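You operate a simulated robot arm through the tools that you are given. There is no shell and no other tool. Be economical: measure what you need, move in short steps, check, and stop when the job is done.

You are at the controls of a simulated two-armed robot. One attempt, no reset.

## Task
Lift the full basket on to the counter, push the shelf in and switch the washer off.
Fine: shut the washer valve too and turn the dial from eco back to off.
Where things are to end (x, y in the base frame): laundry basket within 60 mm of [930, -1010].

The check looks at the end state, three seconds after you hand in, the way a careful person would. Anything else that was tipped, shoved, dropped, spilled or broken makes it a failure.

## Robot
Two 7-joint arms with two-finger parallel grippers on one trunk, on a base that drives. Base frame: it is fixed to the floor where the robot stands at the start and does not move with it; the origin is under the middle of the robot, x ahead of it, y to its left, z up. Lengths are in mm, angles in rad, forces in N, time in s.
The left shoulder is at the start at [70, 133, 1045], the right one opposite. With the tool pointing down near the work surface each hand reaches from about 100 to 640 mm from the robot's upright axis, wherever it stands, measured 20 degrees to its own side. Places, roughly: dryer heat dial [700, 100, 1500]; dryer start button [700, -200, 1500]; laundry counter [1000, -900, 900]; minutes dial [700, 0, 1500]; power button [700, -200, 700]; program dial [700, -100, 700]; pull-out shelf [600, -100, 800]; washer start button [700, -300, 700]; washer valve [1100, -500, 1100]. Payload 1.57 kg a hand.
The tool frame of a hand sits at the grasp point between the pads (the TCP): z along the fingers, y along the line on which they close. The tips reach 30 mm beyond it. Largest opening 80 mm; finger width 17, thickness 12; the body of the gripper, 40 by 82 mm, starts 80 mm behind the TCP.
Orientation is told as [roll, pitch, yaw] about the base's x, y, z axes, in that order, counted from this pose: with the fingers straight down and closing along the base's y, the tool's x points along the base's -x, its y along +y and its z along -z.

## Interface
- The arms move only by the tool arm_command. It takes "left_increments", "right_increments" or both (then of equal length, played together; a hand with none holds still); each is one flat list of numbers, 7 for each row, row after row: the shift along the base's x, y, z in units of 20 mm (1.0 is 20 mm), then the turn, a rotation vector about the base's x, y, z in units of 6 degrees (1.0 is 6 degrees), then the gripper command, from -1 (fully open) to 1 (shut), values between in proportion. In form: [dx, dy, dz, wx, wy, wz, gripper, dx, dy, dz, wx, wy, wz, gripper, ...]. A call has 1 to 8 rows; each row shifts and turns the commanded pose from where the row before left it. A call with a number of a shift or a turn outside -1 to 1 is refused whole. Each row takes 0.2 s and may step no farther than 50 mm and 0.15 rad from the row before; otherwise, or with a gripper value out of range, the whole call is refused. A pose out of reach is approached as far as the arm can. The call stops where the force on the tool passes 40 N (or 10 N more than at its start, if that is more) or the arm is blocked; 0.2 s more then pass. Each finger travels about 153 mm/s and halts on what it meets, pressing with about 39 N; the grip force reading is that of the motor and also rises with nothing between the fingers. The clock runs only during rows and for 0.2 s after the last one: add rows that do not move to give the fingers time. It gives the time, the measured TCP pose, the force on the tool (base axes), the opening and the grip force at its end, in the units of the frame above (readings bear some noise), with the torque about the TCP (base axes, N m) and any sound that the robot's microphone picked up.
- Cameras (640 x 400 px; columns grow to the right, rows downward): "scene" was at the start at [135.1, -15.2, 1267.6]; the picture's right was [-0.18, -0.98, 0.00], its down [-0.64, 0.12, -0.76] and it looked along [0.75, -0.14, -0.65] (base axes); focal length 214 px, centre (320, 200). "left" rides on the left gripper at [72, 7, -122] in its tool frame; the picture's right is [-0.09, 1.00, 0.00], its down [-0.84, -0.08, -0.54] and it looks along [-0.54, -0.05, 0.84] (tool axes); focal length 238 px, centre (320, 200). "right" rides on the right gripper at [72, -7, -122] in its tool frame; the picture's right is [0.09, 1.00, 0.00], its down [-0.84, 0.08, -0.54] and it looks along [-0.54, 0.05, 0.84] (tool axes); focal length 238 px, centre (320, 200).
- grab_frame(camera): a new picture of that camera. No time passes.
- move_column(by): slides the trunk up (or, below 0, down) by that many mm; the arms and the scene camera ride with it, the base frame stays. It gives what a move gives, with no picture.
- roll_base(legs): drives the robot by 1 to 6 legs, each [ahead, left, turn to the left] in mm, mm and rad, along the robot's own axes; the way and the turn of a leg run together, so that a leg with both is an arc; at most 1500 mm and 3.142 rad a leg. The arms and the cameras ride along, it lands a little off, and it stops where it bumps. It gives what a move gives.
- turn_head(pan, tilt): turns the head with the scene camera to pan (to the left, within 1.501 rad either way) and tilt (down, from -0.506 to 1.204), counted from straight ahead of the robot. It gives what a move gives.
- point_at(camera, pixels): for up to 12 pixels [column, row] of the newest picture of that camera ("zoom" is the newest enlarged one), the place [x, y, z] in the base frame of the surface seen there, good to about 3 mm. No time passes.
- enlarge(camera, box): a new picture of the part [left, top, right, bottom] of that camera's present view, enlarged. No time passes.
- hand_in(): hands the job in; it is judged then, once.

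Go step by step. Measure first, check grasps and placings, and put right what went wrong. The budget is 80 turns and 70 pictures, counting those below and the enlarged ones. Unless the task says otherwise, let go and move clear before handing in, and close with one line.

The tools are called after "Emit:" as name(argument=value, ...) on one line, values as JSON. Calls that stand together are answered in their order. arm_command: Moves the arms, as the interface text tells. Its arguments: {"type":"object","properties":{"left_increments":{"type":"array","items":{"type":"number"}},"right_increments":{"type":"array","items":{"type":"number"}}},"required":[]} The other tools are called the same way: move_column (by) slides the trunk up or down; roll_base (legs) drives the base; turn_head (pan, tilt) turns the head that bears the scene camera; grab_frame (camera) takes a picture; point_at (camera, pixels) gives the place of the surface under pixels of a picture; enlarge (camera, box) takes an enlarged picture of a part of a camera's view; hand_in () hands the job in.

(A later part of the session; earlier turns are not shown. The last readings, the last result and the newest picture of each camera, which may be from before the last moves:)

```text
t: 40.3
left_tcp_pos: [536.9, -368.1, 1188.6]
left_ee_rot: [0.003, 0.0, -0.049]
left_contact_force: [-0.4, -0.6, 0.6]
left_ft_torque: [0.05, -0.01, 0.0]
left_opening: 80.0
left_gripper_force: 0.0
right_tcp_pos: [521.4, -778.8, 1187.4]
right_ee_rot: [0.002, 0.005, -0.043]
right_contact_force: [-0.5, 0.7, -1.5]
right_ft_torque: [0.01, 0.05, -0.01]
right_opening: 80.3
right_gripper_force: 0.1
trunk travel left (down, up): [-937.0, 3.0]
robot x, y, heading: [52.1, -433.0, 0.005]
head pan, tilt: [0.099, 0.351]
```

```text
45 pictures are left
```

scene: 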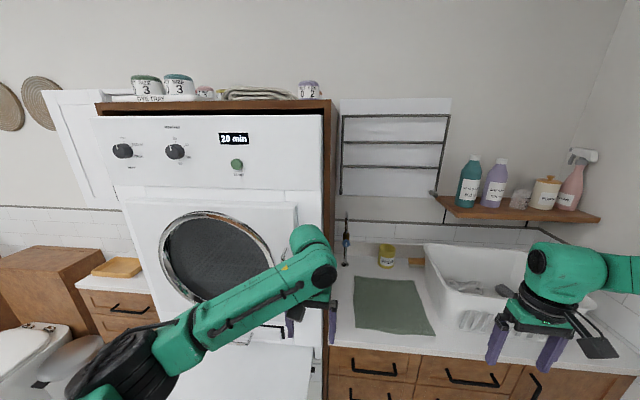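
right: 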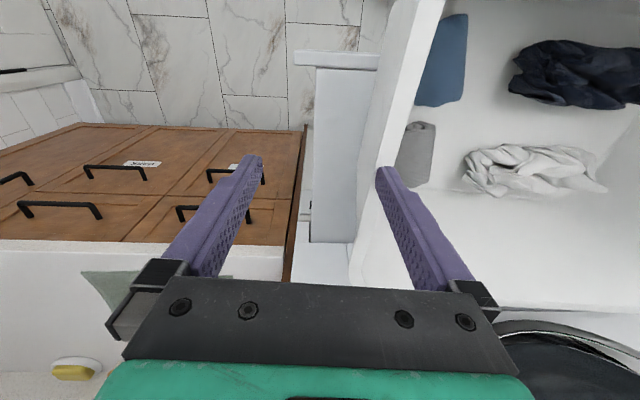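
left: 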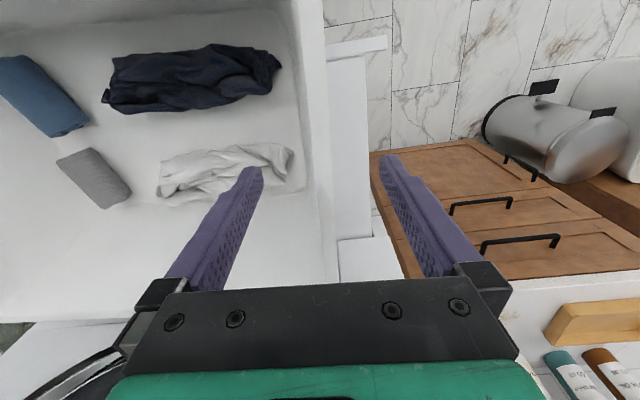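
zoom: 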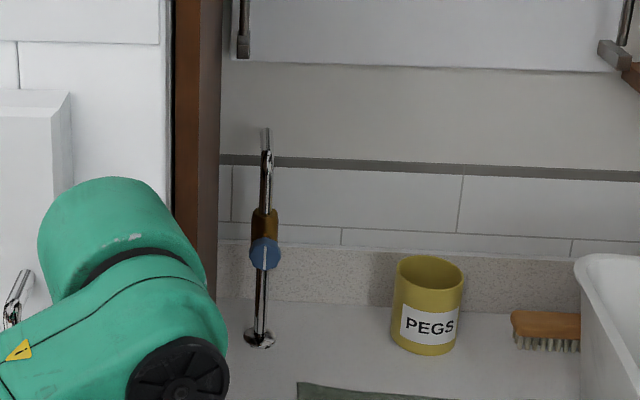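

The valve is a vertical pipe with a blue handle facing out, around zoom (265,252). I'll enlarge it further and measure it.

Emit:
point_at(camera="zoom", pixels=[[265, 252], [265, 240], [265, 265], [252, 252], [278, 252], [264, 216], [265, 180], [260, 320], [258, 340], [205, 300], [205, 200], [420, 300]])

Emit:
enlarge(camera="scene", box=[322, 205, 370, 275])

```text
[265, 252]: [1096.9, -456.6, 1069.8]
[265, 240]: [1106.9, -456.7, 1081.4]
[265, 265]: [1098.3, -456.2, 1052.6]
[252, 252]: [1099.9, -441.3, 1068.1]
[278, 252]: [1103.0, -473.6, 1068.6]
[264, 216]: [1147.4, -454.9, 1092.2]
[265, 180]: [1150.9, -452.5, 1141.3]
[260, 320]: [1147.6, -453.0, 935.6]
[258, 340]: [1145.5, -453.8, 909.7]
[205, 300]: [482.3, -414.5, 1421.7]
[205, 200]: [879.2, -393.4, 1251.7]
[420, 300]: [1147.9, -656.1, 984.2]
```

```text
5.71 times, centred on (346, 240) of scene
```

zoom: 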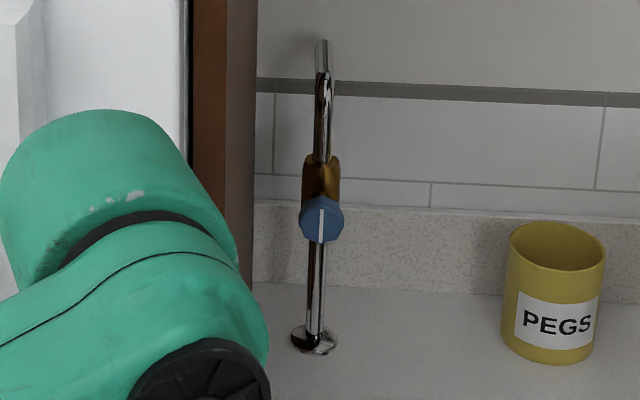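

The knob is centred at about (1100,-456,1067) and faces -x, with its pointer in line with the pipe, so it is open. I'll strafe right so the left arm can come in clear of the dryer side, then turn the left hand to point forward.

Emit:
roll_base(legs=[[0, -215, 0]])

Emit:
arm_command(left_increments=[0.35, 0, 0, 0, -1, 0, 0, 0.35, 0, 0, 0, -1, 0, 0, 0.35, 0, 0, 0, -1, 0, 0, 0.35, 0, 0, 0, -1, 0, 0, 0.35, 0, 0, 0, -1, 0, 0, 0.35, 0, 0, 0, -1, 0, 0, 0.35, 0, 0, 0, -1, 0, 0, 0.35, 0, 0, 0, -1, 0, 0], right_increments=[-0.7, 0, 0.2, 0, 0, 0, 0, -0.7, 0, 0.2, 0, 0, 0, 0, -0.7, 0, 0.2, 0, 0, 0, 0, -0.7, 0, 0.2, 0, 0, 0, 0, -0.7, 0, 0.2, 0, 0, 0, 0, -0.7, 0, 0.2, 0, 0, 0, 0, -0.7, 0, 0.2, 0, 0, 0, 0, -0.7, 0, 0.2, 0, 0, 0, 0])

```text
t: 42.0
left_tcp_pos: [536.4, -576.1, 1188.7]
left_ee_rot: [-0.005, 0.0, -0.052]
left_contact_force: [0.2, -0.2, -1.1]
left_ft_torque: [-0.04, -0.01, 0.0]
left_opening: 80.2
left_gripper_force: 0.0
right_tcp_pos: [521.3, -986.3, 1190.5]
right_ee_rot: [-0.004, 0.001, -0.046]
right_contact_force: [0.2, -0.2, -0.3]
right_ft_torque: [-0.02, 0.02, 0.0]
right_opening: 80.5
right_gripper_force: 0.1
trunk travel left (down, up): [-937.0, 3.0]
robot x, y, heading: [49.8, -644.5, -0.002]
head pan, tilt: [0.099, 0.351]
```

```text
t: 43.8
left_tcp_pos: [591.5, -580.5, 1187.9]
left_ee_rot: [0.061, -0.839, -0.078]
left_contact_force: [0.8, -0.2, 0.3]
left_ft_torque: [0.0, 0.0, 0.01]
left_opening: 39.9
left_gripper_force: 0.0
right_tcp_pos: [407.2, -990.7, 1221.9]
right_ee_rot: [0.006, 0.001, -0.043]
right_contact_force: [-0.6, 1.0, 0.9]
right_ft_torque: [-0.03, 0.04, 0.04]
right_opening: 39.9
right_gripper_force: 0.1
trunk travel left (down, up): [-937.0, 3.0]
robot x, y, heading: [55.3, -643.1, 0.001]
head pan, tilt: [0.099, 0.351]
```

The turn is going well; I'll finish the last 42° of it.

Emit:
arm_command(left_increments=[0.35, 0, 0, 0, -1, 0, 0, 0.35, 0, 0, 0, -1, 0, 0, 0.35, 0, 0, 0, -1, 0, 0, 0.35, 0, 0, 0, -1, 0, 0, 0.35, 0, 0, 0, -1, 0, 0, 0.35, 0, 0, 0, -1, 0, 0, 0.35, 0, 0, 0, -1, 0, 0, 0, 0, 0, 0, 0, 0, 0])

Emit:
grab_frame(camera="left")

Emit:
grab_frame(camera="scene")

```text
t: 45.6
left_tcp_pos: [641.0, -580.8, 1188.5]
left_ee_rot: [1.567, -1.518, -1.567]
left_contact_force: [0.1, -0.3, 0.7]
left_ft_torque: [0.0, -0.04, 0.0]
left_opening: 40.0
left_gripper_force: 0.0
right_tcp_pos: [408.9, -992.0, 1220.4]
right_ee_rot: [0.006, 0.002, -0.042]
right_contact_force: [0.8, 1.1, -0.1]
right_ft_torque: [0.02, -0.03, 0.0]
right_opening: 40.1
right_gripper_force: 0.0
trunk travel left (down, up): [-937.0, 3.0]
robot x, y, heading: [51.6, -645.3, 0.004]
head pan, tilt: [0.099, 0.351]
```

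```text
43 pictures are left
```

left: 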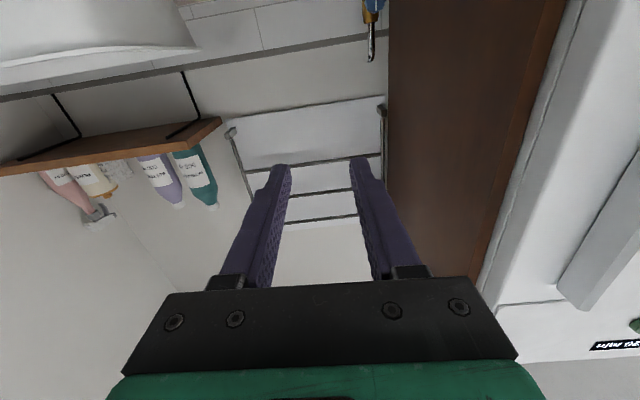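

```text
42 pictures are left
```

scene: 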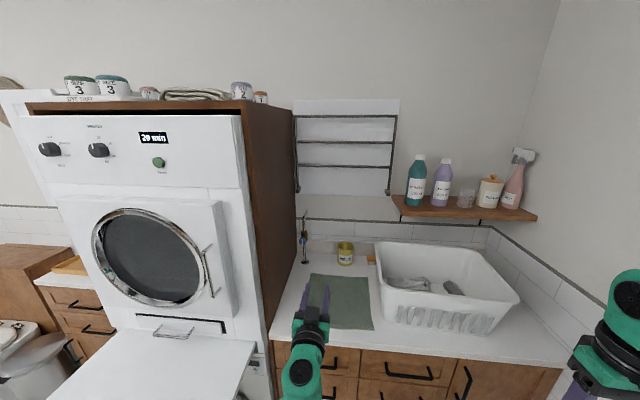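

The hand now points forward. I'll measure its wrist width for clearance against the cabinet side at y≈-393, and re-measure the knob from here.

Emit:
point_at(camera="scene", pixels=[[290, 345], [327, 345], [285, 378], [320, 385], [293, 322], [328, 322], [262, 220], [292, 220]])

Emit:
enlarge(camera="scene", box=[280, 200, 328, 270])

Emit:
point_at(camera="zoom", pixels=[[320, 200], [320, 185], [320, 220], [308, 205], [332, 205]])

```text
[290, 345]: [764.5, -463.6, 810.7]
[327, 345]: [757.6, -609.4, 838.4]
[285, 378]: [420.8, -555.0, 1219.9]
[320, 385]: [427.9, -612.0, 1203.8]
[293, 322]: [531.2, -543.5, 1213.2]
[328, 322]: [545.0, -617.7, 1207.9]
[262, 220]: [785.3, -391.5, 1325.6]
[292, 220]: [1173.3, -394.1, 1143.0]
```

```text
5.71 times, centred on (304, 235) of scene
```

zoom: 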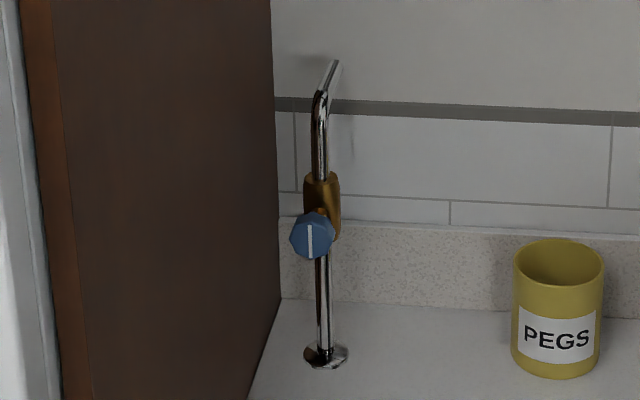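

```text
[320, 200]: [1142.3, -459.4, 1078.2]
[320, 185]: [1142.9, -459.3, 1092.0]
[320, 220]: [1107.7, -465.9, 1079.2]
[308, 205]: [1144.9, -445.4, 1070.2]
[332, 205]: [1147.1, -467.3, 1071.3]
```

The wrist is only about ±37 mm wide, so there is room beside the panel. I'll roll the left hand -90° about x so its camera faces away from the panel, with a 6° skew.

Emit:
arm_command(left_increments=[0, 0, 0, 0, 0, 0.8, -0.3, 0, 0, 0, -1, 0, 0, -0.3, 0, 0, 0, -1, 0, 0, -0.3, 0, 0, 0, -1, 0, 0, -0.3, 0, 0, 0, -1, 0, 0, -0.3, 0, 0, 0, -1, 0, 0, -0.3, 0, 0, 0, -1, 0, 0, -0.3, 0, 0, 0, -1, 0, 0, -0.3])

Emit:
arm_command(left_increments=[0, 0, 0, -1, 0, 0, -0.3, 0, 0, 0, -1, 0, 0, -0.3, 0, 0, 0, -1, 0, 0, -0.3, 0, 0, 0, -1, 0, 0, -0.3, 0, 0, 0, -1, 0, 0, -0.3, 0, 0, 0, -1, 0, 0, -0.3, 0, 0, 0, -1, 0, 0, -0.3, 0, 0, 0, -0.5, 0, 0, -0.3])

Emit:
move_column(by=-121)

Emit:
grab_frame(camera="left")

```text
t: 47.4
left_tcp_pos: [642.3, -580.6, 1186.8]
left_ee_rot: [-1.481, -0.889, 1.564]
left_contact_force: [0.3, 0.4, 0.9]
left_ft_torque: [0.03, -0.01, -0.01]
left_opening: 52.0
left_gripper_force: 0.0
right_tcp_pos: [408.4, -990.7, 1220.0]
right_ee_rot: [0.006, 0.003, -0.043]
right_contact_force: [-0.2, 0.0, 0.8]
right_ft_torque: [-0.01, 0.01, -0.02]
right_opening: 40.1
right_gripper_force: 0.1
trunk travel left (down, up): [-937.0, 3.0]
robot x, y, heading: [54.7, -645.5, -0.001]
head pan, tilt: [0.099, 0.351]
```

```text
t: 48.7
left_tcp_pos: [645.9, -540.3, 1173.2]
left_ee_rot: [-1.498, -0.537, 1.583]
left_contact_force: [0.3, 0.3, 0.4]
left_ft_torque: [0.03, 0.01, 0.02]
left_opening: 52.1
left_gripper_force: 0.0
right_tcp_pos: [409.7, -989.8, 1220.0]
right_ee_rot: [0.007, 0.002, -0.041]
right_contact_force: [-0.2, 0.0, 0.5]
right_ft_torque: [0.01, 0.03, 0.01]
right_opening: 40.1
right_gripper_force: 0.0
trunk travel left (down, up): [-937.0, 3.0]
robot x, y, heading: [52.6, -646.8, 0.002]
head pan, tilt: [0.099, 0.351]
stopped in row 6 (left hand): the arm was blocked; the commanded pose is now the measured one
```

```text
t: 50.2
left_tcp_pos: [644.4, -540.9, 1053.7]
left_ee_rot: [-1.499, -0.534, 1.583]
left_contact_force: [-0.5, 0.5, -1.0]
left_ft_torque: [0.01, -0.01, 0.06]
left_opening: 52.0
left_gripper_force: 0.1
right_tcp_pos: [408.2, -990.8, 1098.6]
right_ee_rot: [0.005, 0.001, -0.043]
right_contact_force: [0.1, -0.6, -1.4]
right_ft_torque: [0.01, 0.02, -0.01]
right_opening: 39.9
right_gripper_force: 0.1
trunk travel left (down, up): [-816.0, 124.0]
robot x, y, heading: [56.5, -646.2, -0.001]
head pan, tilt: [0.099, 0.351]
```

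```text
40 pictures are left
```

left: 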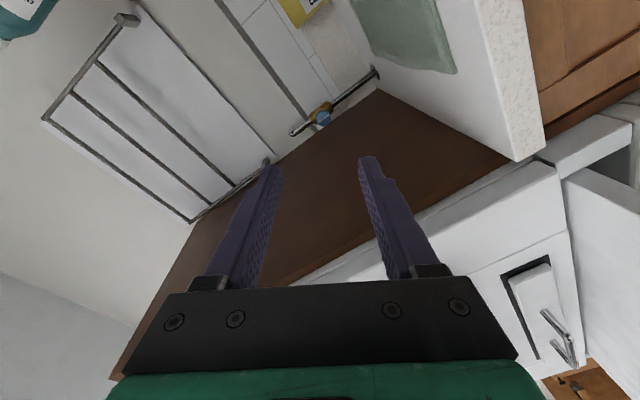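

The wrist reached its limit at about -60° of roll, which is enough for one stroke plus a regrasp. I'll look at how the left arm lies relative to the shelf before driving in.

Emit:
turn_head(pan=0.6, tilt=0.8)

Emit:
grab_frame(camera="scene")

```text
t: 51.1
left_tcp_pos: [645.4, -541.5, 1053.4]
left_ee_rot: [-1.496, -0.535, 1.582]
left_contact_force: [0.7, -0.2, 0.2]
left_ft_torque: [0.06, 0.0, 0.0]
left_opening: 52.0
left_gripper_force: 0.1
right_tcp_pos: [409.2, -991.9, 1100.1]
right_ee_rot: [0.006, 0.0, -0.042]
right_contact_force: [-0.3, 0.1, 0.9]
right_ft_torque: [0.0, 0.0, -0.01]
right_opening: 39.8
right_gripper_force: 0.1
trunk travel left (down, up): [-816.0, 124.0]
robot x, y, heading: [50.5, -646.7, 0.003]
head pan, tilt: [0.6, 0.799]
```

```text
39 pictures are left
```

scene: 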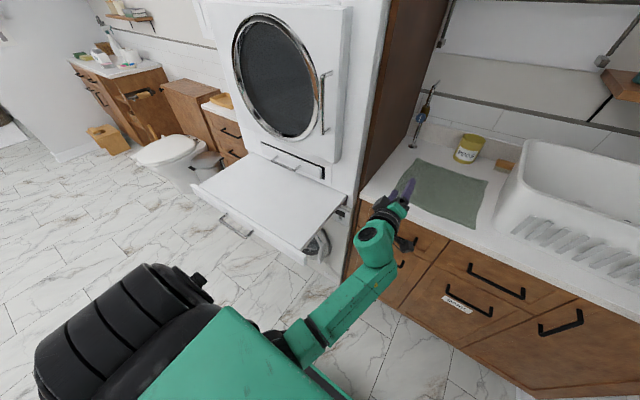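

I'll measure the elbow, forearm and shelf outline.

Emit:
point_at(camera="scene", pixels=[[120, 300], [60, 350], [190, 280], [300, 340], [345, 300], [375, 240], [192, 192], [345, 195], [300, 252], [255, 155], [235, 225], [180, 360]])

Emit:
enlarge(camera="scene", box=[180, 130, 370, 280])

```text
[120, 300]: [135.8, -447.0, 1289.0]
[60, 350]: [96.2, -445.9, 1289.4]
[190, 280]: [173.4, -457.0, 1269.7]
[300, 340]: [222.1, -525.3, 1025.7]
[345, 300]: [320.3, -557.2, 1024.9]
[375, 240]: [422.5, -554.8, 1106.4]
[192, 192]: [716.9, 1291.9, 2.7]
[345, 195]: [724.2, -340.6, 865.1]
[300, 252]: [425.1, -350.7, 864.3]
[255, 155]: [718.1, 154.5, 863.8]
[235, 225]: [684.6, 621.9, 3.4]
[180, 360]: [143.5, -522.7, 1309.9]
```

```text
2.67 times, centred on (275, 205) of scene
```

zoom: 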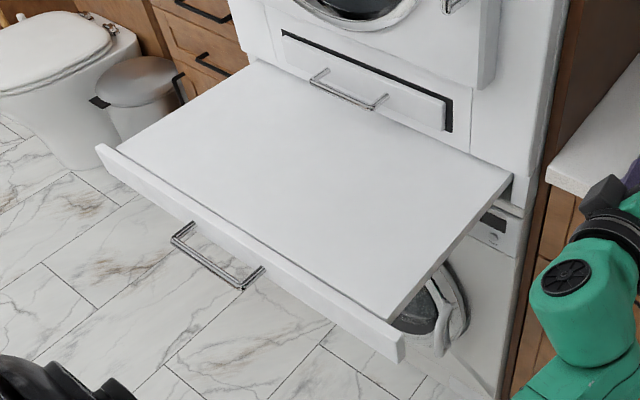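

The arm is all above z≈960 and the shelf top is at 865, so I can drive in to the right of the shelf. I'll bring the left hand in front of the knob.

Emit:
roll_base(legs=[[0, 45, 0], [340, 0, 0]])

Emit:
turn_head(pan=0.15, tilt=0.35)

Emit:
grab_frame(camera="scene")

Emit:
grab_frame(camera="left")

```text
t: 53.8
left_tcp_pos: [986.7, -494.7, 1053.1]
left_ee_rot: [-1.499, -0.532, 1.583]
left_contact_force: [-0.2, 0.4, -0.3]
left_ft_torque: [0.0, -0.01, -0.01]
left_opening: 52.1
left_gripper_force: 0.0
right_tcp_pos: [750.7, -945.1, 1099.5]
right_ee_rot: [0.006, 0.001, -0.043]
right_contact_force: [-1.0, 0.0, 0.0]
right_ft_torque: [0.03, -0.02, 0.0]
right_opening: 40.0
right_gripper_force: 0.0
trunk travel left (down, up): [-816.0, 124.0]
robot x, y, heading: [395.3, -599.9, 0.002]
head pan, tilt: [0.6, 0.799]
```

```text
t: 54.7
left_tcp_pos: [988.0, -493.3, 1053.3]
left_ee_rot: [-1.497, -0.534, 1.583]
left_contact_force: [-0.1, -0.6, 0.6]
left_ft_torque: [-0.04, -0.01, -0.03]
left_opening: 52.1
left_gripper_force: 0.0
right_tcp_pos: [753.0, -946.7, 1100.0]
right_ee_rot: [0.006, 0.0, -0.043]
right_contact_force: [0.4, 0.9, -0.5]
right_ft_torque: [0.01, -0.01, 0.04]
right_opening: 40.0
right_gripper_force: 0.0
trunk travel left (down, up): [-816.0, 124.0]
robot x, y, heading: [393.4, -599.3, 0.004]
head pan, tilt: [0.15, 0.351]
```

```text
37 pictures are left
```

scene: 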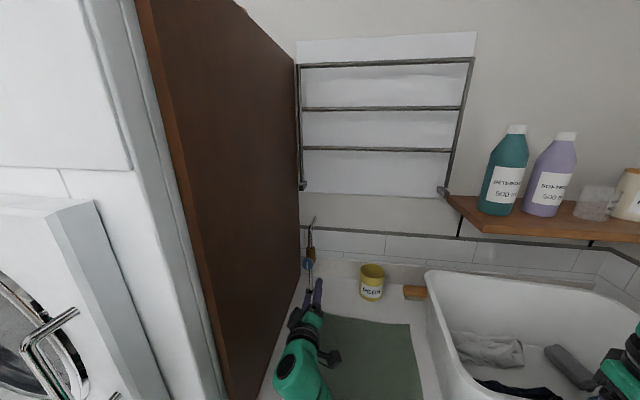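

```text
36 pictures are left
```

left: 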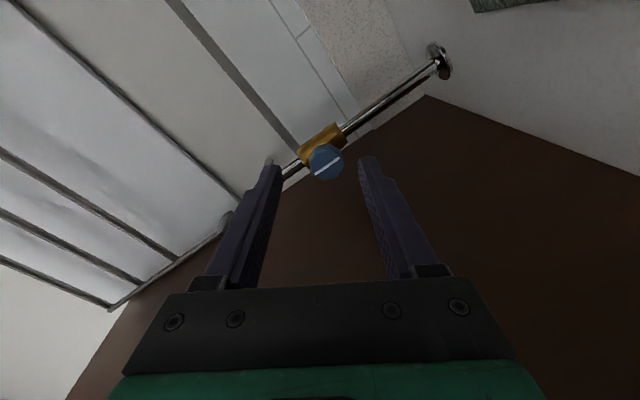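

The knob is visible in the left camera at (326,160), between the fingers. I'll measure it, retract the right hand away from the basket, and check the wrist-to-panel gap.

Emit:
point_at(camera="left", pixels=[[326, 161], [315, 150], [338, 172], [318, 172], [334, 150], [326, 143], [322, 135]])

Emit:
point_at(camera="scene", pixels=[[277, 380], [283, 360], [230, 380], [262, 380], [290, 325]])

Emit:
arm_command(right_increments=[-1, 0, 0.2, 0, 0, 0, 0, -1, 0, 0.2, 0, 0, 0, 0, -1, 0, 0.2, 0, 0, 0, 0, -1, 0, 0.2, 0, 0, 0, 0])

```text
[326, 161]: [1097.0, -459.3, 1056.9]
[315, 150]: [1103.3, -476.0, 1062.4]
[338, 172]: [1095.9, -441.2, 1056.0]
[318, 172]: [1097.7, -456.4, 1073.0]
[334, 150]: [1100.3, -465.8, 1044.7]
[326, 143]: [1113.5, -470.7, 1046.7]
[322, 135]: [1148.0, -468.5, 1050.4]
```

```text
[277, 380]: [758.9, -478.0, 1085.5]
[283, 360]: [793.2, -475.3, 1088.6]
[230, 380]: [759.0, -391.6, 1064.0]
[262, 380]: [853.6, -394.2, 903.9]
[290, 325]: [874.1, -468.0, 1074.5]
```

```text
t: 55.7
left_tcp_pos: [986.6, -494.3, 1053.4]
left_ee_rot: [-1.499, -0.536, 1.583]
left_contact_force: [-0.7, -0.2, -0.7]
left_ft_torque: [-0.01, 0.0, 0.02]
left_opening: 52.2
left_gripper_force: 0.1
right_tcp_pos: [672.4, -954.6, 1114.4]
right_ee_rot: [0.01, 0.004, -0.036]
right_contact_force: [-0.4, 0.1, 0.1]
right_ft_torque: [0.0, -0.01, -0.01]
right_opening: 39.8
right_gripper_force: 0.0
right hand out of reach, approached as far as the arm can: row 3, 4
trunk travel left (down, up): [-816.0, 124.0]
robot x, y, heading: [392.3, -600.1, 0.004]
head pan, tilt: [0.15, 0.351]
```

The knob centre is at about (1097,-458,1064). I'll align the hand and approach to just short of it, opening slightly wider.

Emit:
arm_command(left_increments=[0, 0.6, 0.2, 0.5, 0, 0, -0.6, 0, 0.6, 0.2, 0, 0, 0, -0.6, 0, 0.57, 0.18, 0, 0, 0, -0.6, 0.9, 0, 0, 0, 0, 0, -0.6, 0.9, 0, 0, 0, 0, 0, -0.6, 0.9, 0, 0, 0, 0, 0, -0.6, 0, 0, 0, 0, 0, 0, -0.6])

Emit:
grab_frame(camera="left")

```text
t: 57.1
left_tcp_pos: [1030.5, -430.2, 1049.7]
left_ee_rot: [-1.479, -0.713, 1.581]
left_contact_force: [-0.8, -1.7, -0.6]
left_ft_torque: [-0.01, 0.0, 0.2]
left_opening: 62.5
left_gripper_force: 0.0
right_tcp_pos: [671.8, -957.5, 1114.6]
right_ee_rot: [0.012, 0.0, -0.037]
right_contact_force: [0.1, -0.4, 0.6]
right_ft_torque: [0.04, -0.02, -0.02]
right_opening: 40.0
right_gripper_force: 0.1
trunk travel left (down, up): [-816.0, 124.0]
robot x, y, heading: [392.3, -596.2, 0.005]
head pan, tilt: [0.15, 0.351]
stopped in row 6 (left hand): the force on the tool passed its limit at 52 N (the readings are from after the stop); the commanded pose is now the measured one
```

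```text
35 pictures are left
```

left: 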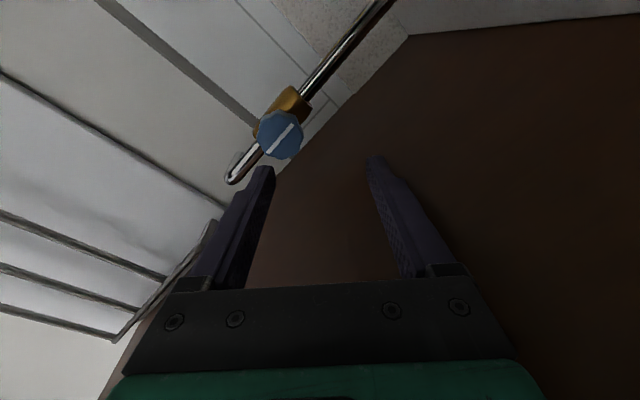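

The hand drifted 26 mm toward the panel near its wrist limit and touched something (52 N peak, now free). I'll back off, roll away from the limit and re-align.

Emit:
arm_command(left_increments=[-0.7, -0.5, 0, 0, 0, 0, -0.5, -0.7, -0.5, 0.2, 0.5, 0, 0, -0.5, -0.6, -0.4, 0.3, 1, 0, 0, -0.5, 0, 0, 0.2, 1, 0, 0, -0.5, 0, 0, 0, 1, 0, 0, -0.5, 0, 0, 0, 0, 0, 0, -0.5])

```text
t: 57.4
left_tcp_pos: [1029.6, -431.4, 1047.5]
left_ee_rot: [-1.482, -0.734, 1.58]
left_contact_force: [5.6, -13.0, -4.7]
left_ft_torque: [-0.31, -0.43, 0.84]
left_opening: 59.6
left_gripper_force: 0.1
right_tcp_pos: [674.1, -958.5, 1113.8]
right_ee_rot: [0.011, 0.005, -0.042]
right_contact_force: [0.5, 0.7, 0.4]
right_ft_torque: [-0.03, -0.05, 0.0]
right_opening: 39.8
right_gripper_force: 0.1
trunk travel left (down, up): [-816.0, 124.0]
robot x, y, heading: [394.9, -598.9, 0.001]
head pan, tilt: [0.15, 0.351]
stopped in row 1 (left hand): the force on the tool passed its limit at 48 N (the readings are from after the stop); the commanded pose is now the measured one
```

The fingers press on the panel, pushed at 13 N in -y. I'll move the whole robot right and back to free it.

Emit:
roll_base(legs=[[0, -40, 0]])

Emit:
grab_frame(camera="scene")

```text
t: 58.3
left_tcp_pos: [1028.9, -461.9, 1047.9]
left_ee_rot: [-1.483, -0.727, 1.587]
left_contact_force: [-0.1, 0.1, -0.7]
left_ft_torque: [0.01, 0.02, -0.04]
left_opening: 60.0
left_gripper_force: 0.0
right_tcp_pos: [674.1, -990.2, 1118.0]
right_ee_rot: [0.003, 0.0, -0.04]
right_contact_force: [1.2, 0.3, 0.1]
right_ft_torque: [-0.03, 0.0, -0.02]
right_opening: 39.9
right_gripper_force: 0.1
trunk travel left (down, up): [-816.0, 124.0]
robot x, y, heading: [395.6, -641.7, -0.003]
head pan, tilt: [0.15, 0.351]
```

```text
34 pictures are left
```

scene: 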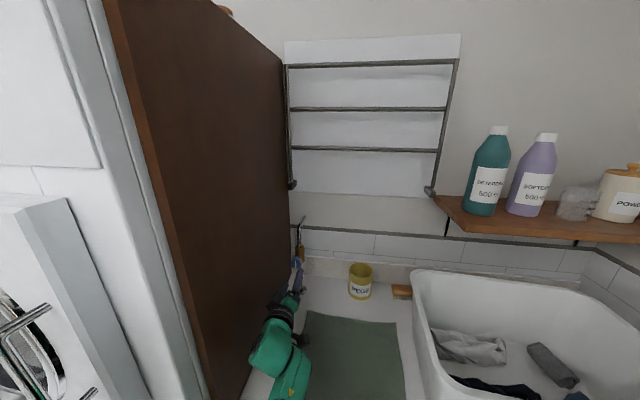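

Free again. I'll check the wrist bulge's gap to the panel, then roll the hand away from its limit in place.

Emit:
point_at(camera="scene", pixels=[[251, 358], [260, 330], [275, 310], [285, 295], [270, 380]])

Emit:
roll_base(legs=[[-60, 0, 0]])

Emit:
arm_command(left_increments=[0, 0, 0.4, 1, 0, 0, -0.5, -0.3, 0, 0.4, 1, 0, 0, -0.5, -0.3, 0, 0, 1, 0, 0, -0.5, 0, 0, 0, 1, 0, 0, -0.5, 0, 0, 0, 0, 0, 0, -0.5])

```text
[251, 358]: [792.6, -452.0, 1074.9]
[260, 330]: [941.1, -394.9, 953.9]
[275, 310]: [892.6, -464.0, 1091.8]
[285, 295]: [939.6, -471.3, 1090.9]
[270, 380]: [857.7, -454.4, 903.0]
```

```text
t: 59.3
left_tcp_pos: [973.7, -467.8, 1046.1]
left_ee_rot: [-1.475, -0.735, 1.581]
left_contact_force: [-0.2, 0.9, -0.6]
left_ft_torque: [-0.01, -0.01, 0.01]
left_opening: 59.9
left_gripper_force: 0.0
right_tcp_pos: [617.7, -996.7, 1112.6]
right_ee_rot: [0.011, 0.008, -0.04]
right_contact_force: [-0.3, 0.6, -0.5]
right_ft_torque: [0.02, 0.05, 0.01]
right_opening: 39.9
right_gripper_force: 0.2
trunk travel left (down, up): [-816.0, 124.0]
robot x, y, heading: [335.7, -640.4, -0.004]
head pan, tilt: [0.15, 0.351]
```

```text
t: 60.5
left_tcp_pos: [958.6, -453.3, 1064.5]
left_ee_rot: [-1.507, -1.2, 1.618]
left_contact_force: [0.5, 0.9, 0.8]
left_ft_torque: [-0.03, -0.01, 0.05]
left_opening: 60.0
left_gripper_force: 0.1
right_tcp_pos: [613.5, -995.7, 1114.6]
right_ee_rot: [0.01, 0.003, -0.04]
right_contact_force: [0.5, 0.2, 0.1]
right_ft_torque: [0.0, 0.01, 0.02]
right_opening: 40.0
right_gripper_force: 0.2
trunk travel left (down, up): [-816.0, 124.0]
robot x, y, heading: [335.2, -641.2, -0.0]
head pan, tilt: [0.15, 0.351]
```

The roll is now about -21° at (959,-453,1064). I'll set it to about -35° and correct y, checking that the pose follows the command.

Emit:
arm_command(left_increments=[0, -0.3, 0, -0.8, 0, 0, -0.5, 0, 0, 0, -0.8, 0, 0, -0.5, 0, 0, 0, -0.8, 0, 0, -0.5, 0, 0, 0, 0, 0, 0, -0.5])

```text
t: 61.2
left_tcp_pos: [955.8, -437.5, 1056.4]
left_ee_rot: [-1.471, -1.124, 1.591]
left_contact_force: [0.7, -1.7, -0.5]
left_ft_torque: [-0.08, 0.07, -0.04]
left_opening: 58.8
left_gripper_force: 0.1
right_tcp_pos: [613.5, -996.5, 1116.0]
right_ee_rot: [0.01, 0.002, -0.038]
right_contact_force: [-0.6, 0.2, 0.3]
right_ft_torque: [0.01, -0.01, -0.03]
right_opening: 40.0
right_gripper_force: 0.0
trunk travel left (down, up): [-816.0, 124.0]
robot x, y, heading: [338.6, -643.4, 0.003]
head pan, tilt: [0.15, 0.351]
stopped in row 3 (left hand): the arm was blocked; the commanded pose is now the measured one
```

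The wrist limit is now near -26° of roll. I'll use shorter strokes between about -15° and +25° instead, moving off the limit and re-centring first.

Emit:
arm_command(left_increments=[0, -0.3, 0.1, 1, 0, 0, -0.5, 0, -0.3, 0.1, 1, 0, 0, -0.5, 0, -0.3, 0.1, 0, 0, 0, -0.5, 0, 0, 0, 0, 0, 0, -0.5])

Emit:
grab_frame(camera="scene")

```text
t: 62.2
left_tcp_pos: [957.7, -430.0, 1053.2]
left_ee_rot: [-1.387, -1.447, 1.522]
left_contact_force: [-4.1, -21.6, -22.2]
left_ft_torque: [-0.75, 0.54, -0.39]
left_opening: 43.6
left_gripper_force: 0.0
right_tcp_pos: [615.9, -1002.1, 1111.8]
right_ee_rot: [0.015, 0.005, -0.04]
right_contact_force: [0.0, 0.9, -0.3]
right_ft_torque: [-0.01, -0.01, -0.01]
right_opening: 40.1
right_gripper_force: 0.0
trunk travel left (down, up): [-816.0, 124.0]
robot x, y, heading: [335.3, -640.9, 0.002]
head pan, tilt: [0.15, 0.351]
```

```text
33 pictures are left
```

scene: 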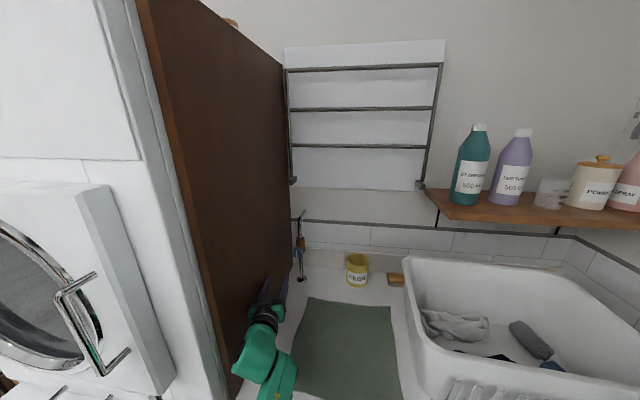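

The hand is now pressed on the panel and does not follow inward commands. I'll back the whole robot out to free space and restore a healthy arm posture.

Emit:
roll_base(legs=[[0, -50, 0], [-330, 0, 0]])

Emit:
arm_command(left_increments=[-0.5, -0.5, 0, 0, 0, 0, 0, -0.5, -0.5, 0, 0, 0, 0, 0, -0.5, -0.5, 0, 0, 0, 0, 0, -0.5, -0.5, 0, 0, 0, 0, 0, 0, 0, 0, 0, 0, 0, 0])

Emit:
turn_head(pan=0.5, tilt=0.7)

Emit:
grab_frame(camera="scene")

```text
t: 64.9
left_tcp_pos: [632.3, -477.0, 1060.9]
left_ee_rot: [-1.52, -1.442, 1.653]
left_contact_force: [0.6, -0.5, -0.3]
left_ft_torque: [0.03, 0.0, 0.03]
left_opening: 60.1
left_gripper_force: 0.0
right_tcp_pos: [287.1, -1046.4, 1114.9]
right_ee_rot: [0.011, 0.003, -0.042]
right_contact_force: [-0.3, 0.5, 0.8]
right_ft_torque: [0.01, 0.01, -0.03]
right_opening: 40.0
right_gripper_force: 0.0
trunk travel left (down, up): [-816.0, 124.0]
robot x, y, heading: [13.5, -690.2, -0.0]
head pan, tilt: [0.15, 0.351]
```

```text
t: 65.7
left_tcp_pos: [602.6, -468.8, 1068.6]
left_ee_rot: [2.19, -1.515, -2.045]
left_contact_force: [0.4, -0.6, 0.3]
left_ft_torque: [-0.01, -0.04, 0.02]
left_opening: 40.1
left_gripper_force: 0.1
right_tcp_pos: [285.2, -1046.6, 1114.7]
right_ee_rot: [0.01, 0.002, -0.042]
right_contact_force: [0.3, 0.3, -0.7]
right_ft_torque: [0.0, -0.05, -0.01]
right_opening: 40.0
right_gripper_force: 0.1
trunk travel left (down, up): [-816.0, 124.0]
robot x, y, heading: [8.4, -691.7, -0.002]
head pan, tilt: [0.15, 0.351]
stopped in row 4 (left hand): the arm was blocked; the commanded pose is now the measured one
```

```text
t: 66.5
left_tcp_pos: [604.3, -468.3, 1068.8]
left_ee_rot: [2.201, -1.519, -2.057]
left_contact_force: [0.6, -0.6, 0.0]
left_ft_torque: [0.01, -0.01, 0.03]
left_opening: 40.1
left_gripper_force: 0.1
right_tcp_pos: [286.7, -1046.0, 1115.9]
right_ee_rot: [0.012, 0.002, -0.041]
right_contact_force: [0.4, -0.3, 0.0]
right_ft_torque: [0.01, 0.02, 0.01]
right_opening: 40.1
right_gripper_force: 0.0
trunk travel left (down, up): [-816.0, 124.0]
robot x, y, heading: [11.3, -692.7, -0.004]
head pan, tilt: [0.499, 0.7]
```

```text
32 pictures are left
```

scene: 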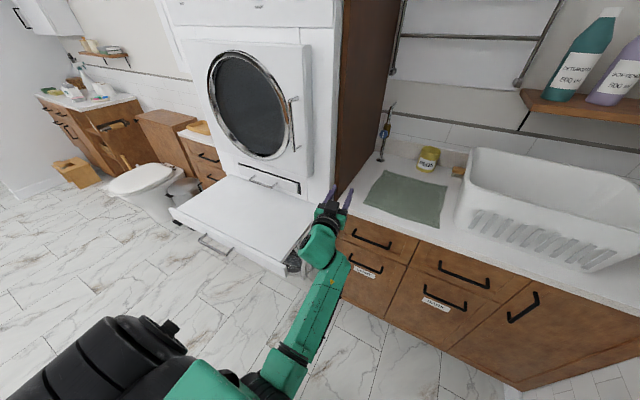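

The left arm is stuck inward because of its posture. I'll try unwinding it here in free space by rolling back the other way, drawing in and tipping the tool toward straight down.

Emit:
arm_command(left_increments=[-0.5, 0, 0.5, 0, 1, 0, 0, -0.5, 0, 0.5, 0, 1, 0, 0, -0.5, 0, 0.5, 0, 1, 0, 0, -0.5, 0, 0.5, 0, 1, 0, 0, -0.5, 0, 0.5, 0, 1, 0, 0, -0.5, 0, 0.5, 0, 1, 0, 0, -0.5, 0, 0, 0, 1, 0, 0, -0.5, 0, 0, 0, 1, 0, 0])

Emit:
arm_command(left_increments=[0, -0.5, 0, 0, 1, 0, 0, 0, -0.5, 0, 0, 1, 0, 0, 0, -0.5, 0, 0, 1, 0, 0, 0, -0.5, 0, 0, 1, 0, 0, 0, -0.5, 0, 0, 1, 0, 0, 0, -0.5, 0, 0, 1, 0, 0, 0, -0.5, 0, 0, 0.8, 0, 0, 0, -0.5, 0, 0, 0, 0, 0])

```text
t: 68.3
left_tcp_pos: [524.6, -467.4, 1127.7]
left_ee_rot: [0.187, -0.755, -0.066]
left_contact_force: [-0.4, -0.1, 1.0]
left_ft_torque: [-0.01, -0.01, -0.03]
left_opening: 40.0
left_gripper_force: 0.0
right_tcp_pos: [286.0, -1046.9, 1114.6]
right_ee_rot: [0.01, 0.001, -0.042]
right_contact_force: [0.5, -0.2, -0.8]
right_ft_torque: [0.03, 0.0, -0.01]
right_opening: 40.5
right_gripper_force: 0.0
trunk travel left (down, up): [-816.0, 124.0]
robot x, y, heading: [9.4, -690.4, 0.002]
head pan, tilt: [0.499, 0.7]
```

```text
t: 70.1
left_tcp_pos: [579.3, -533.0, 1094.9]
left_ee_rot: [0.145, -0.045, -0.045]
left_contact_force: [-0.2, 0.2, -0.2]
left_ft_torque: [0.03, 0.0, 0.02]
left_opening: 40.3
left_gripper_force: 0.0
left hand out of reach, approached as far as the arm can: row 3, 4, 5, 6, 7
right_tcp_pos: [285.7, -1046.9, 1114.6]
right_ee_rot: [0.008, 0.001, -0.041]
right_contact_force: [0.6, -0.2, 0.2]
right_ft_torque: [-0.02, 0.0, 0.01]
right_opening: 39.8
right_gripper_force: 0.0
trunk travel left (down, up): [-816.0, 124.0]
robot x, y, heading: [8.2, -690.4, -0.01]
head pan, tilt: [0.499, 0.7]
```

The tool is down again. I'll test inward and downward mobility from here.

Emit:
arm_command(left_increments=[-0.5, -0.3, -0.5, -0.4, 0, 0, 0, -0.5, -0.3, -0.5, -0.4, 0, 0, 0, -0.5, -0.3, -0.5, -0.4, 0, 0, 0, -0.5, -0.3, -0.5, -0.2, 0, 0, 0, 0, 0, 0, 0, 0, 0, 0])

Emit:
grab_frame(camera="scene")

```text
t: 71.3
left_tcp_pos: [565.8, -552.6, 1041.8]
left_ee_rot: [-0.003, -0.053, -0.04]
left_contact_force: [0.3, 0.8, -0.3]
left_ft_torque: [0.03, 0.0, 0.04]
left_opening: 40.2
left_gripper_force: 0.1
left hand out of reach, approached as far as the arm can: row 1, 2, 3, 4
right_tcp_pos: [286.1, -1046.6, 1115.8]
right_ee_rot: [0.009, 0.003, -0.042]
right_contact_force: [-0.1, 0.4, -0.2]
right_ft_torque: [-0.01, 0.01, -0.01]
right_opening: 39.9
right_gripper_force: 0.1
trunk travel left (down, up): [-816.0, 124.0]
robot x, y, heading: [9.0, -690.5, -0.005]
head pan, tilt: [0.499, 0.7]
```

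```text
31 pictures are left
```

scene: 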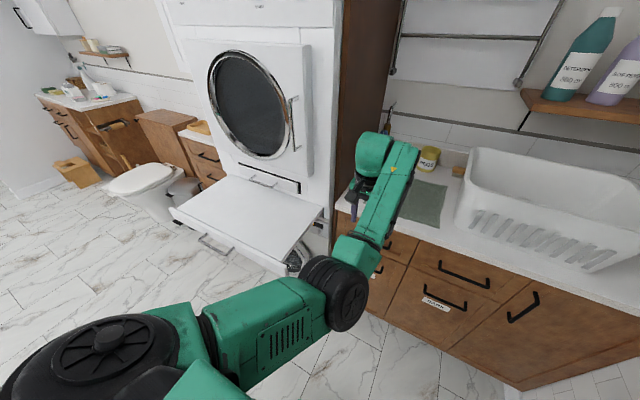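

The arm now has its elbow on the inner side, which would suit coming at the valve from the right. I'll turn the tool forward again from this posture and see how it moves.

Emit:
arm_command(left_increments=[0, 0, 0.1, 0, -1, 0, 0, 0, 0, 0.1, 0, -1, 0, 0, 0, 0, 0.1, 0, -1, 0, 0, 0, 0, 0.1, 0, -1, 0, 0, 0, 0, 0.1, 0, -1, 0, 0, 0, 0, 0.1, 0, -1, 0, 0, 0, 0, 0.1, 0, -1, 0, 0, 0, 0, 0.1, 0, -1, 0, 0])

Emit:
arm_command(left_increments=[0, 0, 0.1, 0, -1, 0, 0, 0, 0, 0.1, 0, -1, 0, 0, 0, 0, 0.1, 0, -1, 0, 0, 0, 0, 0.1, 0, -1, 0, 0, 0, 0, 0.1, 0, -1, 0, 0, 0, 0, 0.1, 0, -1, 0, 0, 0, 0, 0, 0, -0.6, 0, 0, 0, 0, 0, 0, 0, 0, 0])

Emit:
grab_frame(camera="scene")

```text
t: 73.0
left_tcp_pos: [593.6, -505.9, 1148.8]
left_ee_rot: [0.236, -0.994, -0.151]
left_contact_force: [-0.5, 0.3, 0.0]
left_ft_torque: [0.01, 0.01, -0.01]
left_opening: 39.9
left_gripper_force: 0.1
right_tcp_pos: [285.8, -1048.2, 1115.8]
right_ee_rot: [0.009, 0.001, -0.04]
right_contact_force: [-0.2, 0.7, -0.4]
right_ft_torque: [-0.01, -0.01, 0.01]
right_opening: 39.9
right_gripper_force: 0.1
trunk travel left (down, up): [-816.0, 124.0]
robot x, y, heading: [5.5, -687.3, -0.003]
head pan, tilt: [0.499, 0.7]
stopped in row 8 (left hand): the arm was blocked; the commanded pose is now the measured one
```

```text
t: 74.8
left_tcp_pos: [593.6, -495.4, 1164.9]
left_ee_rot: [2.31, -1.356, -2.192]
left_contact_force: [-0.1, 0.7, -0.5]
left_ft_torque: [0.0, 0.01, 0.02]
left_opening: 39.9
left_gripper_force: 0.0
right_tcp_pos: [286.2, -1046.4, 1115.8]
right_ee_rot: [0.011, 0.002, -0.043]
right_contact_force: [-1.1, -0.6, -0.1]
right_ft_torque: [-0.02, 0.05, 0.02]
right_opening: 40.2
right_gripper_force: 0.0
trunk travel left (down, up): [-816.0, 124.0]
robot x, y, heading: [11.2, -689.6, -0.001]
head pan, tilt: [0.499, 0.7]
```

```text
30 pictures are left
```

scene: 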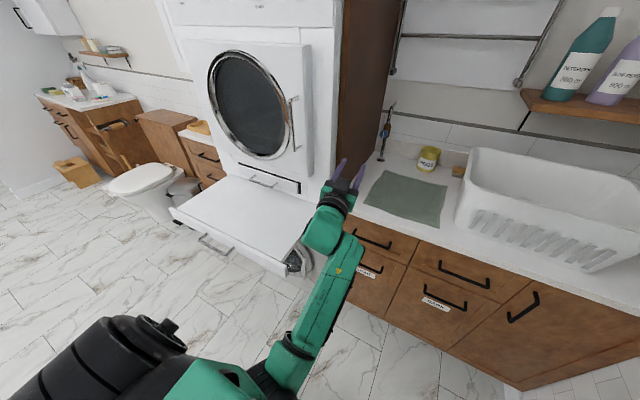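

The hand points forward again at (594,-495,1165). I'll test small inward and downward moves from here.

Emit:
arm_command(left_increments=[0, -0.5, 0, 0, -0.4, 0, 0, 0, -0.5, 0, 0, -0.4, 0, 0, 0, -0.5, 0, 0, -0.4, 0, 0, 0, -0.5, 0, 0, -0.4, 0, 0, 0, -0.5, 0, 0, 0, 0, 0, 0, -0.5, 0, 0, 0, 0, 0, 0, 0, 0, 0, 0, 0, 0])

Emit:
arm_command(left_increments=[0, 0, -0.8, 0, 0, 0, 0, 0, 0, -0.8, 0, 0, 0, 0, 0, 0, -0.8, 0, 0, 0, 0, 0, 0, -0.8, 0, 0, 0, 0, 0, 0, 0, 0, 0, 0, 0])

```text
t: 75.3
left_tcp_pos: [594.7, -494.1, 1162.5]
left_ee_rot: [2.286, -1.265, -2.165]
left_contact_force: [0.1, 0.3, -0.1]
left_ft_torque: [-0.03, -0.01, 0.0]
left_opening: 40.1
left_gripper_force: 0.0
right_tcp_pos: [285.7, -1045.9, 1114.9]
right_ee_rot: [0.011, 0.002, -0.041]
right_contact_force: [-0.6, 0.0, 0.2]
right_ft_torque: [0.01, -0.03, 0.02]
right_opening: 40.1
right_gripper_force: 0.0
trunk travel left (down, up): [-816.0, 124.0]
robot x, y, heading: [11.5, -692.0, -0.004]
head pan, tilt: [0.499, 0.7]
stopped in row 2 (left hand): the arm was blocked; the commanded pose is now the measured one
```

```text
t: 76.3
left_tcp_pos: [597.5, -469.4, 1111.6]
left_ee_rot: [2.111, -1.132, -1.996]
left_contact_force: [-0.3, 0.8, -0.5]
left_ft_torque: [-0.02, 0.0, -0.01]
left_opening: 39.5
left_gripper_force: 0.1
right_tcp_pos: [287.6, -1045.8, 1116.1]
right_ee_rot: [0.011, 0.001, -0.043]
right_contact_force: [1.1, -0.2, -0.7]
right_ft_torque: [0.02, -0.01, -0.04]
right_opening: 40.1
right_gripper_force: 0.0
trunk travel left (down, up): [-816.0, 124.0]
robot x, y, heading: [10.0, -692.7, -0.002]
head pan, tilt: [0.499, 0.7]
stopped in row 4 (left hand): the arm was blocked; the commanded pose is now the measured one
```

The wrist roll is the joint at its limit. Rolling the other way should free it, and a grip half a turn round is equivalent. I'll roll the hand forward (positive) by about 90° here in free space.

Emit:
arm_command(left_increments=[0, 0, 0, 1, 0, 0, 0, 0, 0, 0, 1, 0.3, 0, 0, 0, 0, 0, 1, 0.3, 0, 0, 0, 0, 0, 1, 0.3, 0, 0, 0, 0, 0, 1, 0.3, 0, 0, 0, 0, 0, 1, 0.3, 0, 0, 0, 0, 0, 1, 0.3, 0, 0, 0, 0, 0, 1, 0.3, 0, 0])

Emit:
arm_command(left_increments=[0, 0, 0, 1, 0, 0, 0, 0, 0, 0, 1, 0, 0, 0, 0, 0, 0, 1, 0, 0, 0, 0, 0, 0, 1, 0, 0, 0, 0, 0, 0, 1, 0, 0, 0, 0, 0, 0, 1, 0, 0, 0, 0, 0, 0, 1, 0, 0, 0, 0, 0, 0, 1, 0, 0, 0])

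```text
t: 78.1
left_tcp_pos: [595.1, -470.4, 1111.3]
left_ee_rot: [1.568, -0.346, -1.609]
left_contact_force: [-0.3, -0.1, -1.0]
left_ft_torque: [-0.02, -0.01, -0.04]
left_opening: 40.1
left_gripper_force: 0.2
right_tcp_pos: [286.3, -1045.3, 1115.0]
right_ee_rot: [0.011, 0.002, -0.042]
right_contact_force: [-0.3, -0.2, 0.2]
right_ft_torque: [-0.05, -0.01, -0.04]
right_opening: 40.0
right_gripper_force: 0.2
trunk travel left (down, up): [-816.0, 124.0]
robot x, y, heading: [7.4, -689.2, -0.003]
head pan, tilt: [0.499, 0.7]
```

```text
t: 79.9
left_tcp_pos: [596.2, -467.9, 1109.3]
left_ee_rot: [1.537, 0.494, -1.612]
left_contact_force: [-0.3, -0.4, -0.8]
left_ft_torque: [-0.01, -0.02, -0.01]
left_opening: 40.0
left_gripper_force: 0.2
right_tcp_pos: [286.1, -1046.3, 1115.2]
right_ee_rot: [0.01, 0.003, -0.043]
right_contact_force: [0.0, 0.0, -0.9]
right_ft_torque: [-0.01, 0.01, -0.01]
right_opening: 40.0
right_gripper_force: 0.0
trunk travel left (down, up): [-816.0, 124.0]
robot x, y, heading: [9.5, -691.6, -0.002]
head pan, tilt: [0.499, 0.7]
```

It rolls freely now, holding position, at about 118°. I'll go on to about 150° and test an inward and downward move.

Emit:
arm_command(left_increments=[0, 0, 0, 1, 0, 0, 0, 0, 0, 0, 1, 0, 0, 0, 0, 0, 0, 1, 0, 0, 0, 0, 0, 0, 1, 0, 0, 0, 0, -1, -0.8, 1, 0, 0, 0, 0, -1, -0.8, 0, 0, 0, 0, 0, -1, -0.8, 0, 0, 0, 0, 0, 0, 0, 0, 0, 0, 0])

Emit:
grab_frame(camera="scene")

Emit:
grab_frame(camera="left")

```text
t: 81.7
left_tcp_pos: [592.0, -528.3, 1065.2]
left_ee_rot: [1.496, 1.015, -1.64]
left_contact_force: [0.8, -0.7, 0.5]
left_ft_torque: [-0.04, 0.02, 0.0]
left_opening: 40.1
left_gripper_force: 0.1
right_tcp_pos: [286.0, -1045.9, 1114.5]
right_ee_rot: [0.01, 0.002, -0.042]
right_contact_force: [0.6, 0.4, -0.3]
right_ft_torque: [0.03, 0.0, 0.04]
right_opening: 40.0
right_gripper_force: 0.1
trunk travel left (down, up): [-816.0, 124.0]
robot x, y, heading: [10.0, -688.0, -0.003]
head pan, tilt: [0.499, 0.7]
```

```text
29 pictures are left
```

scene: 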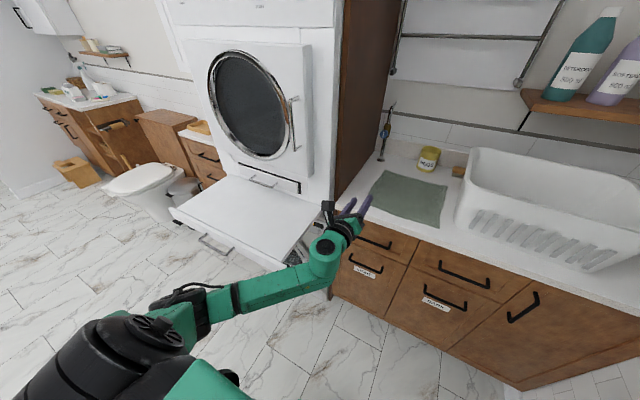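

```text
28 pictures are left
```

left: 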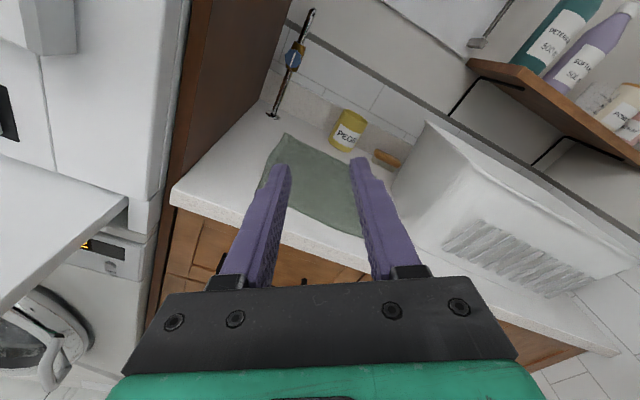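

Full mobility is back, with the elbow swung outward. I'll measure the forearm line to see how far right I must stand to keep it off the panel.

Emit:
point_at(camera="scene", pixels=[[320, 262], [260, 290], [225, 302], [185, 297], [150, 330], [328, 212], [240, 277]])

Emit:
point_at(camera="left", pixels=[[292, 60], [298, 49], [287, 70]])

```text
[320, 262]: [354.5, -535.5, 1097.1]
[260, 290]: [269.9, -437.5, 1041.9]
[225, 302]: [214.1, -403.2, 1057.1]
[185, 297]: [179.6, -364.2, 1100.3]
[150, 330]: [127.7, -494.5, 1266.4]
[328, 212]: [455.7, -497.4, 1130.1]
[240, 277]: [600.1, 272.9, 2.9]
```

```text
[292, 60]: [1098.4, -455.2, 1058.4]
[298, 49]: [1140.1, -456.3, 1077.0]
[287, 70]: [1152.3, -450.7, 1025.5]
```

At the valve the forearm would cross the panel, so I'll carry the hand further out to the left (robot-frame y≈300) and forward. I'll also lift the right hand a bit.

Emit:
arm_command(left_increments=[0.35, 0.9, 0, 0, 0, 0, 0, 0.35, 0.9, 0, 0, 0, 0, 0, 0.35, 0.9, 0, 0, 0, 0, 0, 0.35, 0.9, 0, 0, 0, 0, 0, 0.35, 0.9, 0, 0, 0, 0, 0, 0.35, 0.9, 0, 0, 0, 0, 0, 0.35, 0.9, 0, 0, 0, 0, 0, 0.35, 0.9, 0, 0, 0, 0, 0], right_increments=[0, 0, 0.5, 0, 0, 0, 0, 0, 0, 0.5, 0, 0, 0, 0, 0, 0, 0.5, 0, 0, 0, 0, 0, 0, 0.5, 0, 0, 0, 0, 0, 0, 0.5, 0, 0, 0, 0, 0, 0, 0.5, 0, 0, 0, 0, 0, 0, 0, 0, 0, 0, 0, 0, 0, 0, 0, 0, 0, 0])

Emit:
grab_frame(camera="scene")

Emit:
point_at(camera="scene", pixels=[[290, 240], [270, 260], [240, 275], [210, 290]])

```text
t: 83.5
left_tcp_pos: [651.5, -384.4, 1063.7]
left_ee_rot: [1.496, 1.012, -1.641]
left_contact_force: [0.2, 0.1, 0.6]
left_ft_torque: [0.0, -0.01, -0.01]
left_opening: 40.0
left_gripper_force: 0.0
right_tcp_pos: [286.7, -1046.1, 1174.0]
right_ee_rot: [0.011, 0.005, -0.04]
right_contact_force: [-0.4, 0.0, -0.2]
right_ft_torque: [0.03, -0.02, 0.02]
right_opening: 40.2
right_gripper_force: 0.1
trunk travel left (down, up): [-816.0, 124.0]
robot x, y, heading: [10.0, -688.0, -0.002]
head pan, tilt: [0.499, 0.7]
```

```text
27 pictures are left
```

scene: 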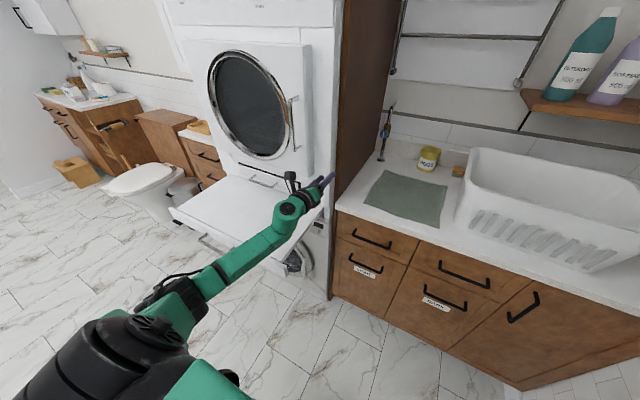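

```text
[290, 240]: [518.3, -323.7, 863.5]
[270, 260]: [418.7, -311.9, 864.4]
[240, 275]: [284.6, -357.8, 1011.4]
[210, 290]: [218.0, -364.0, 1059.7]
```

The hand tracks perfectly now. I'll carry it 50 mm further out and skew it slightly left for extra panel clearance, then open it.

Emit:
arm_command(left_increments=[0, 0.8, 0, 0, 0, 0.5, -0.5, 0, 0.8, 0, 0, 0, 0.5, -0.5, 0, 0.8, 0, 0, 0, 0, -0.5, 0, 0, 0, 0, 0, 0, -0.5])

Emit:
enlarge(camera="scene", box=[120, 130, 380, 330])

```text
t: 84.5
left_tcp_pos: [649.5, -337.0, 1064.7]
left_ee_rot: [1.503, 1.013, -1.531]
left_contact_force: [0.3, -0.2, 1.2]
left_ft_torque: [-0.02, 0.03, -0.01]
left_opening: 58.7
left_gripper_force: 0.0
right_tcp_pos: [284.0, -1046.7, 1176.1]
right_ee_rot: [0.012, -0.002, -0.04]
right_contact_force: [-0.4, -0.6, 0.6]
right_ft_torque: [0.02, -0.01, 0.01]
right_opening: 40.0
right_gripper_force: 0.0
trunk travel left (down, up): [-816.0, 124.0]
robot x, y, heading: [10.7, -688.5, -0.006]
head pan, tilt: [0.499, 0.7]
```

```text
2.00 times, centred on (250, 230) of scene
```

zoom: 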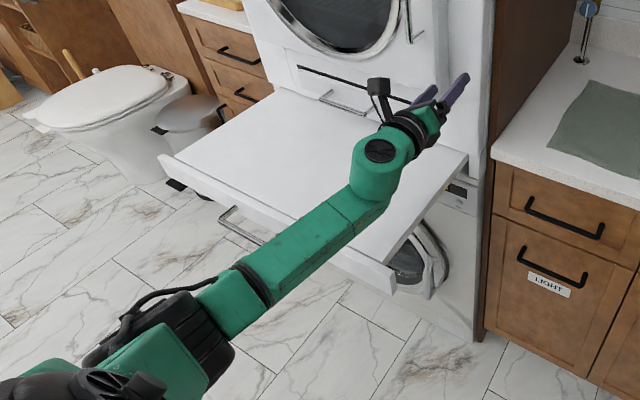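

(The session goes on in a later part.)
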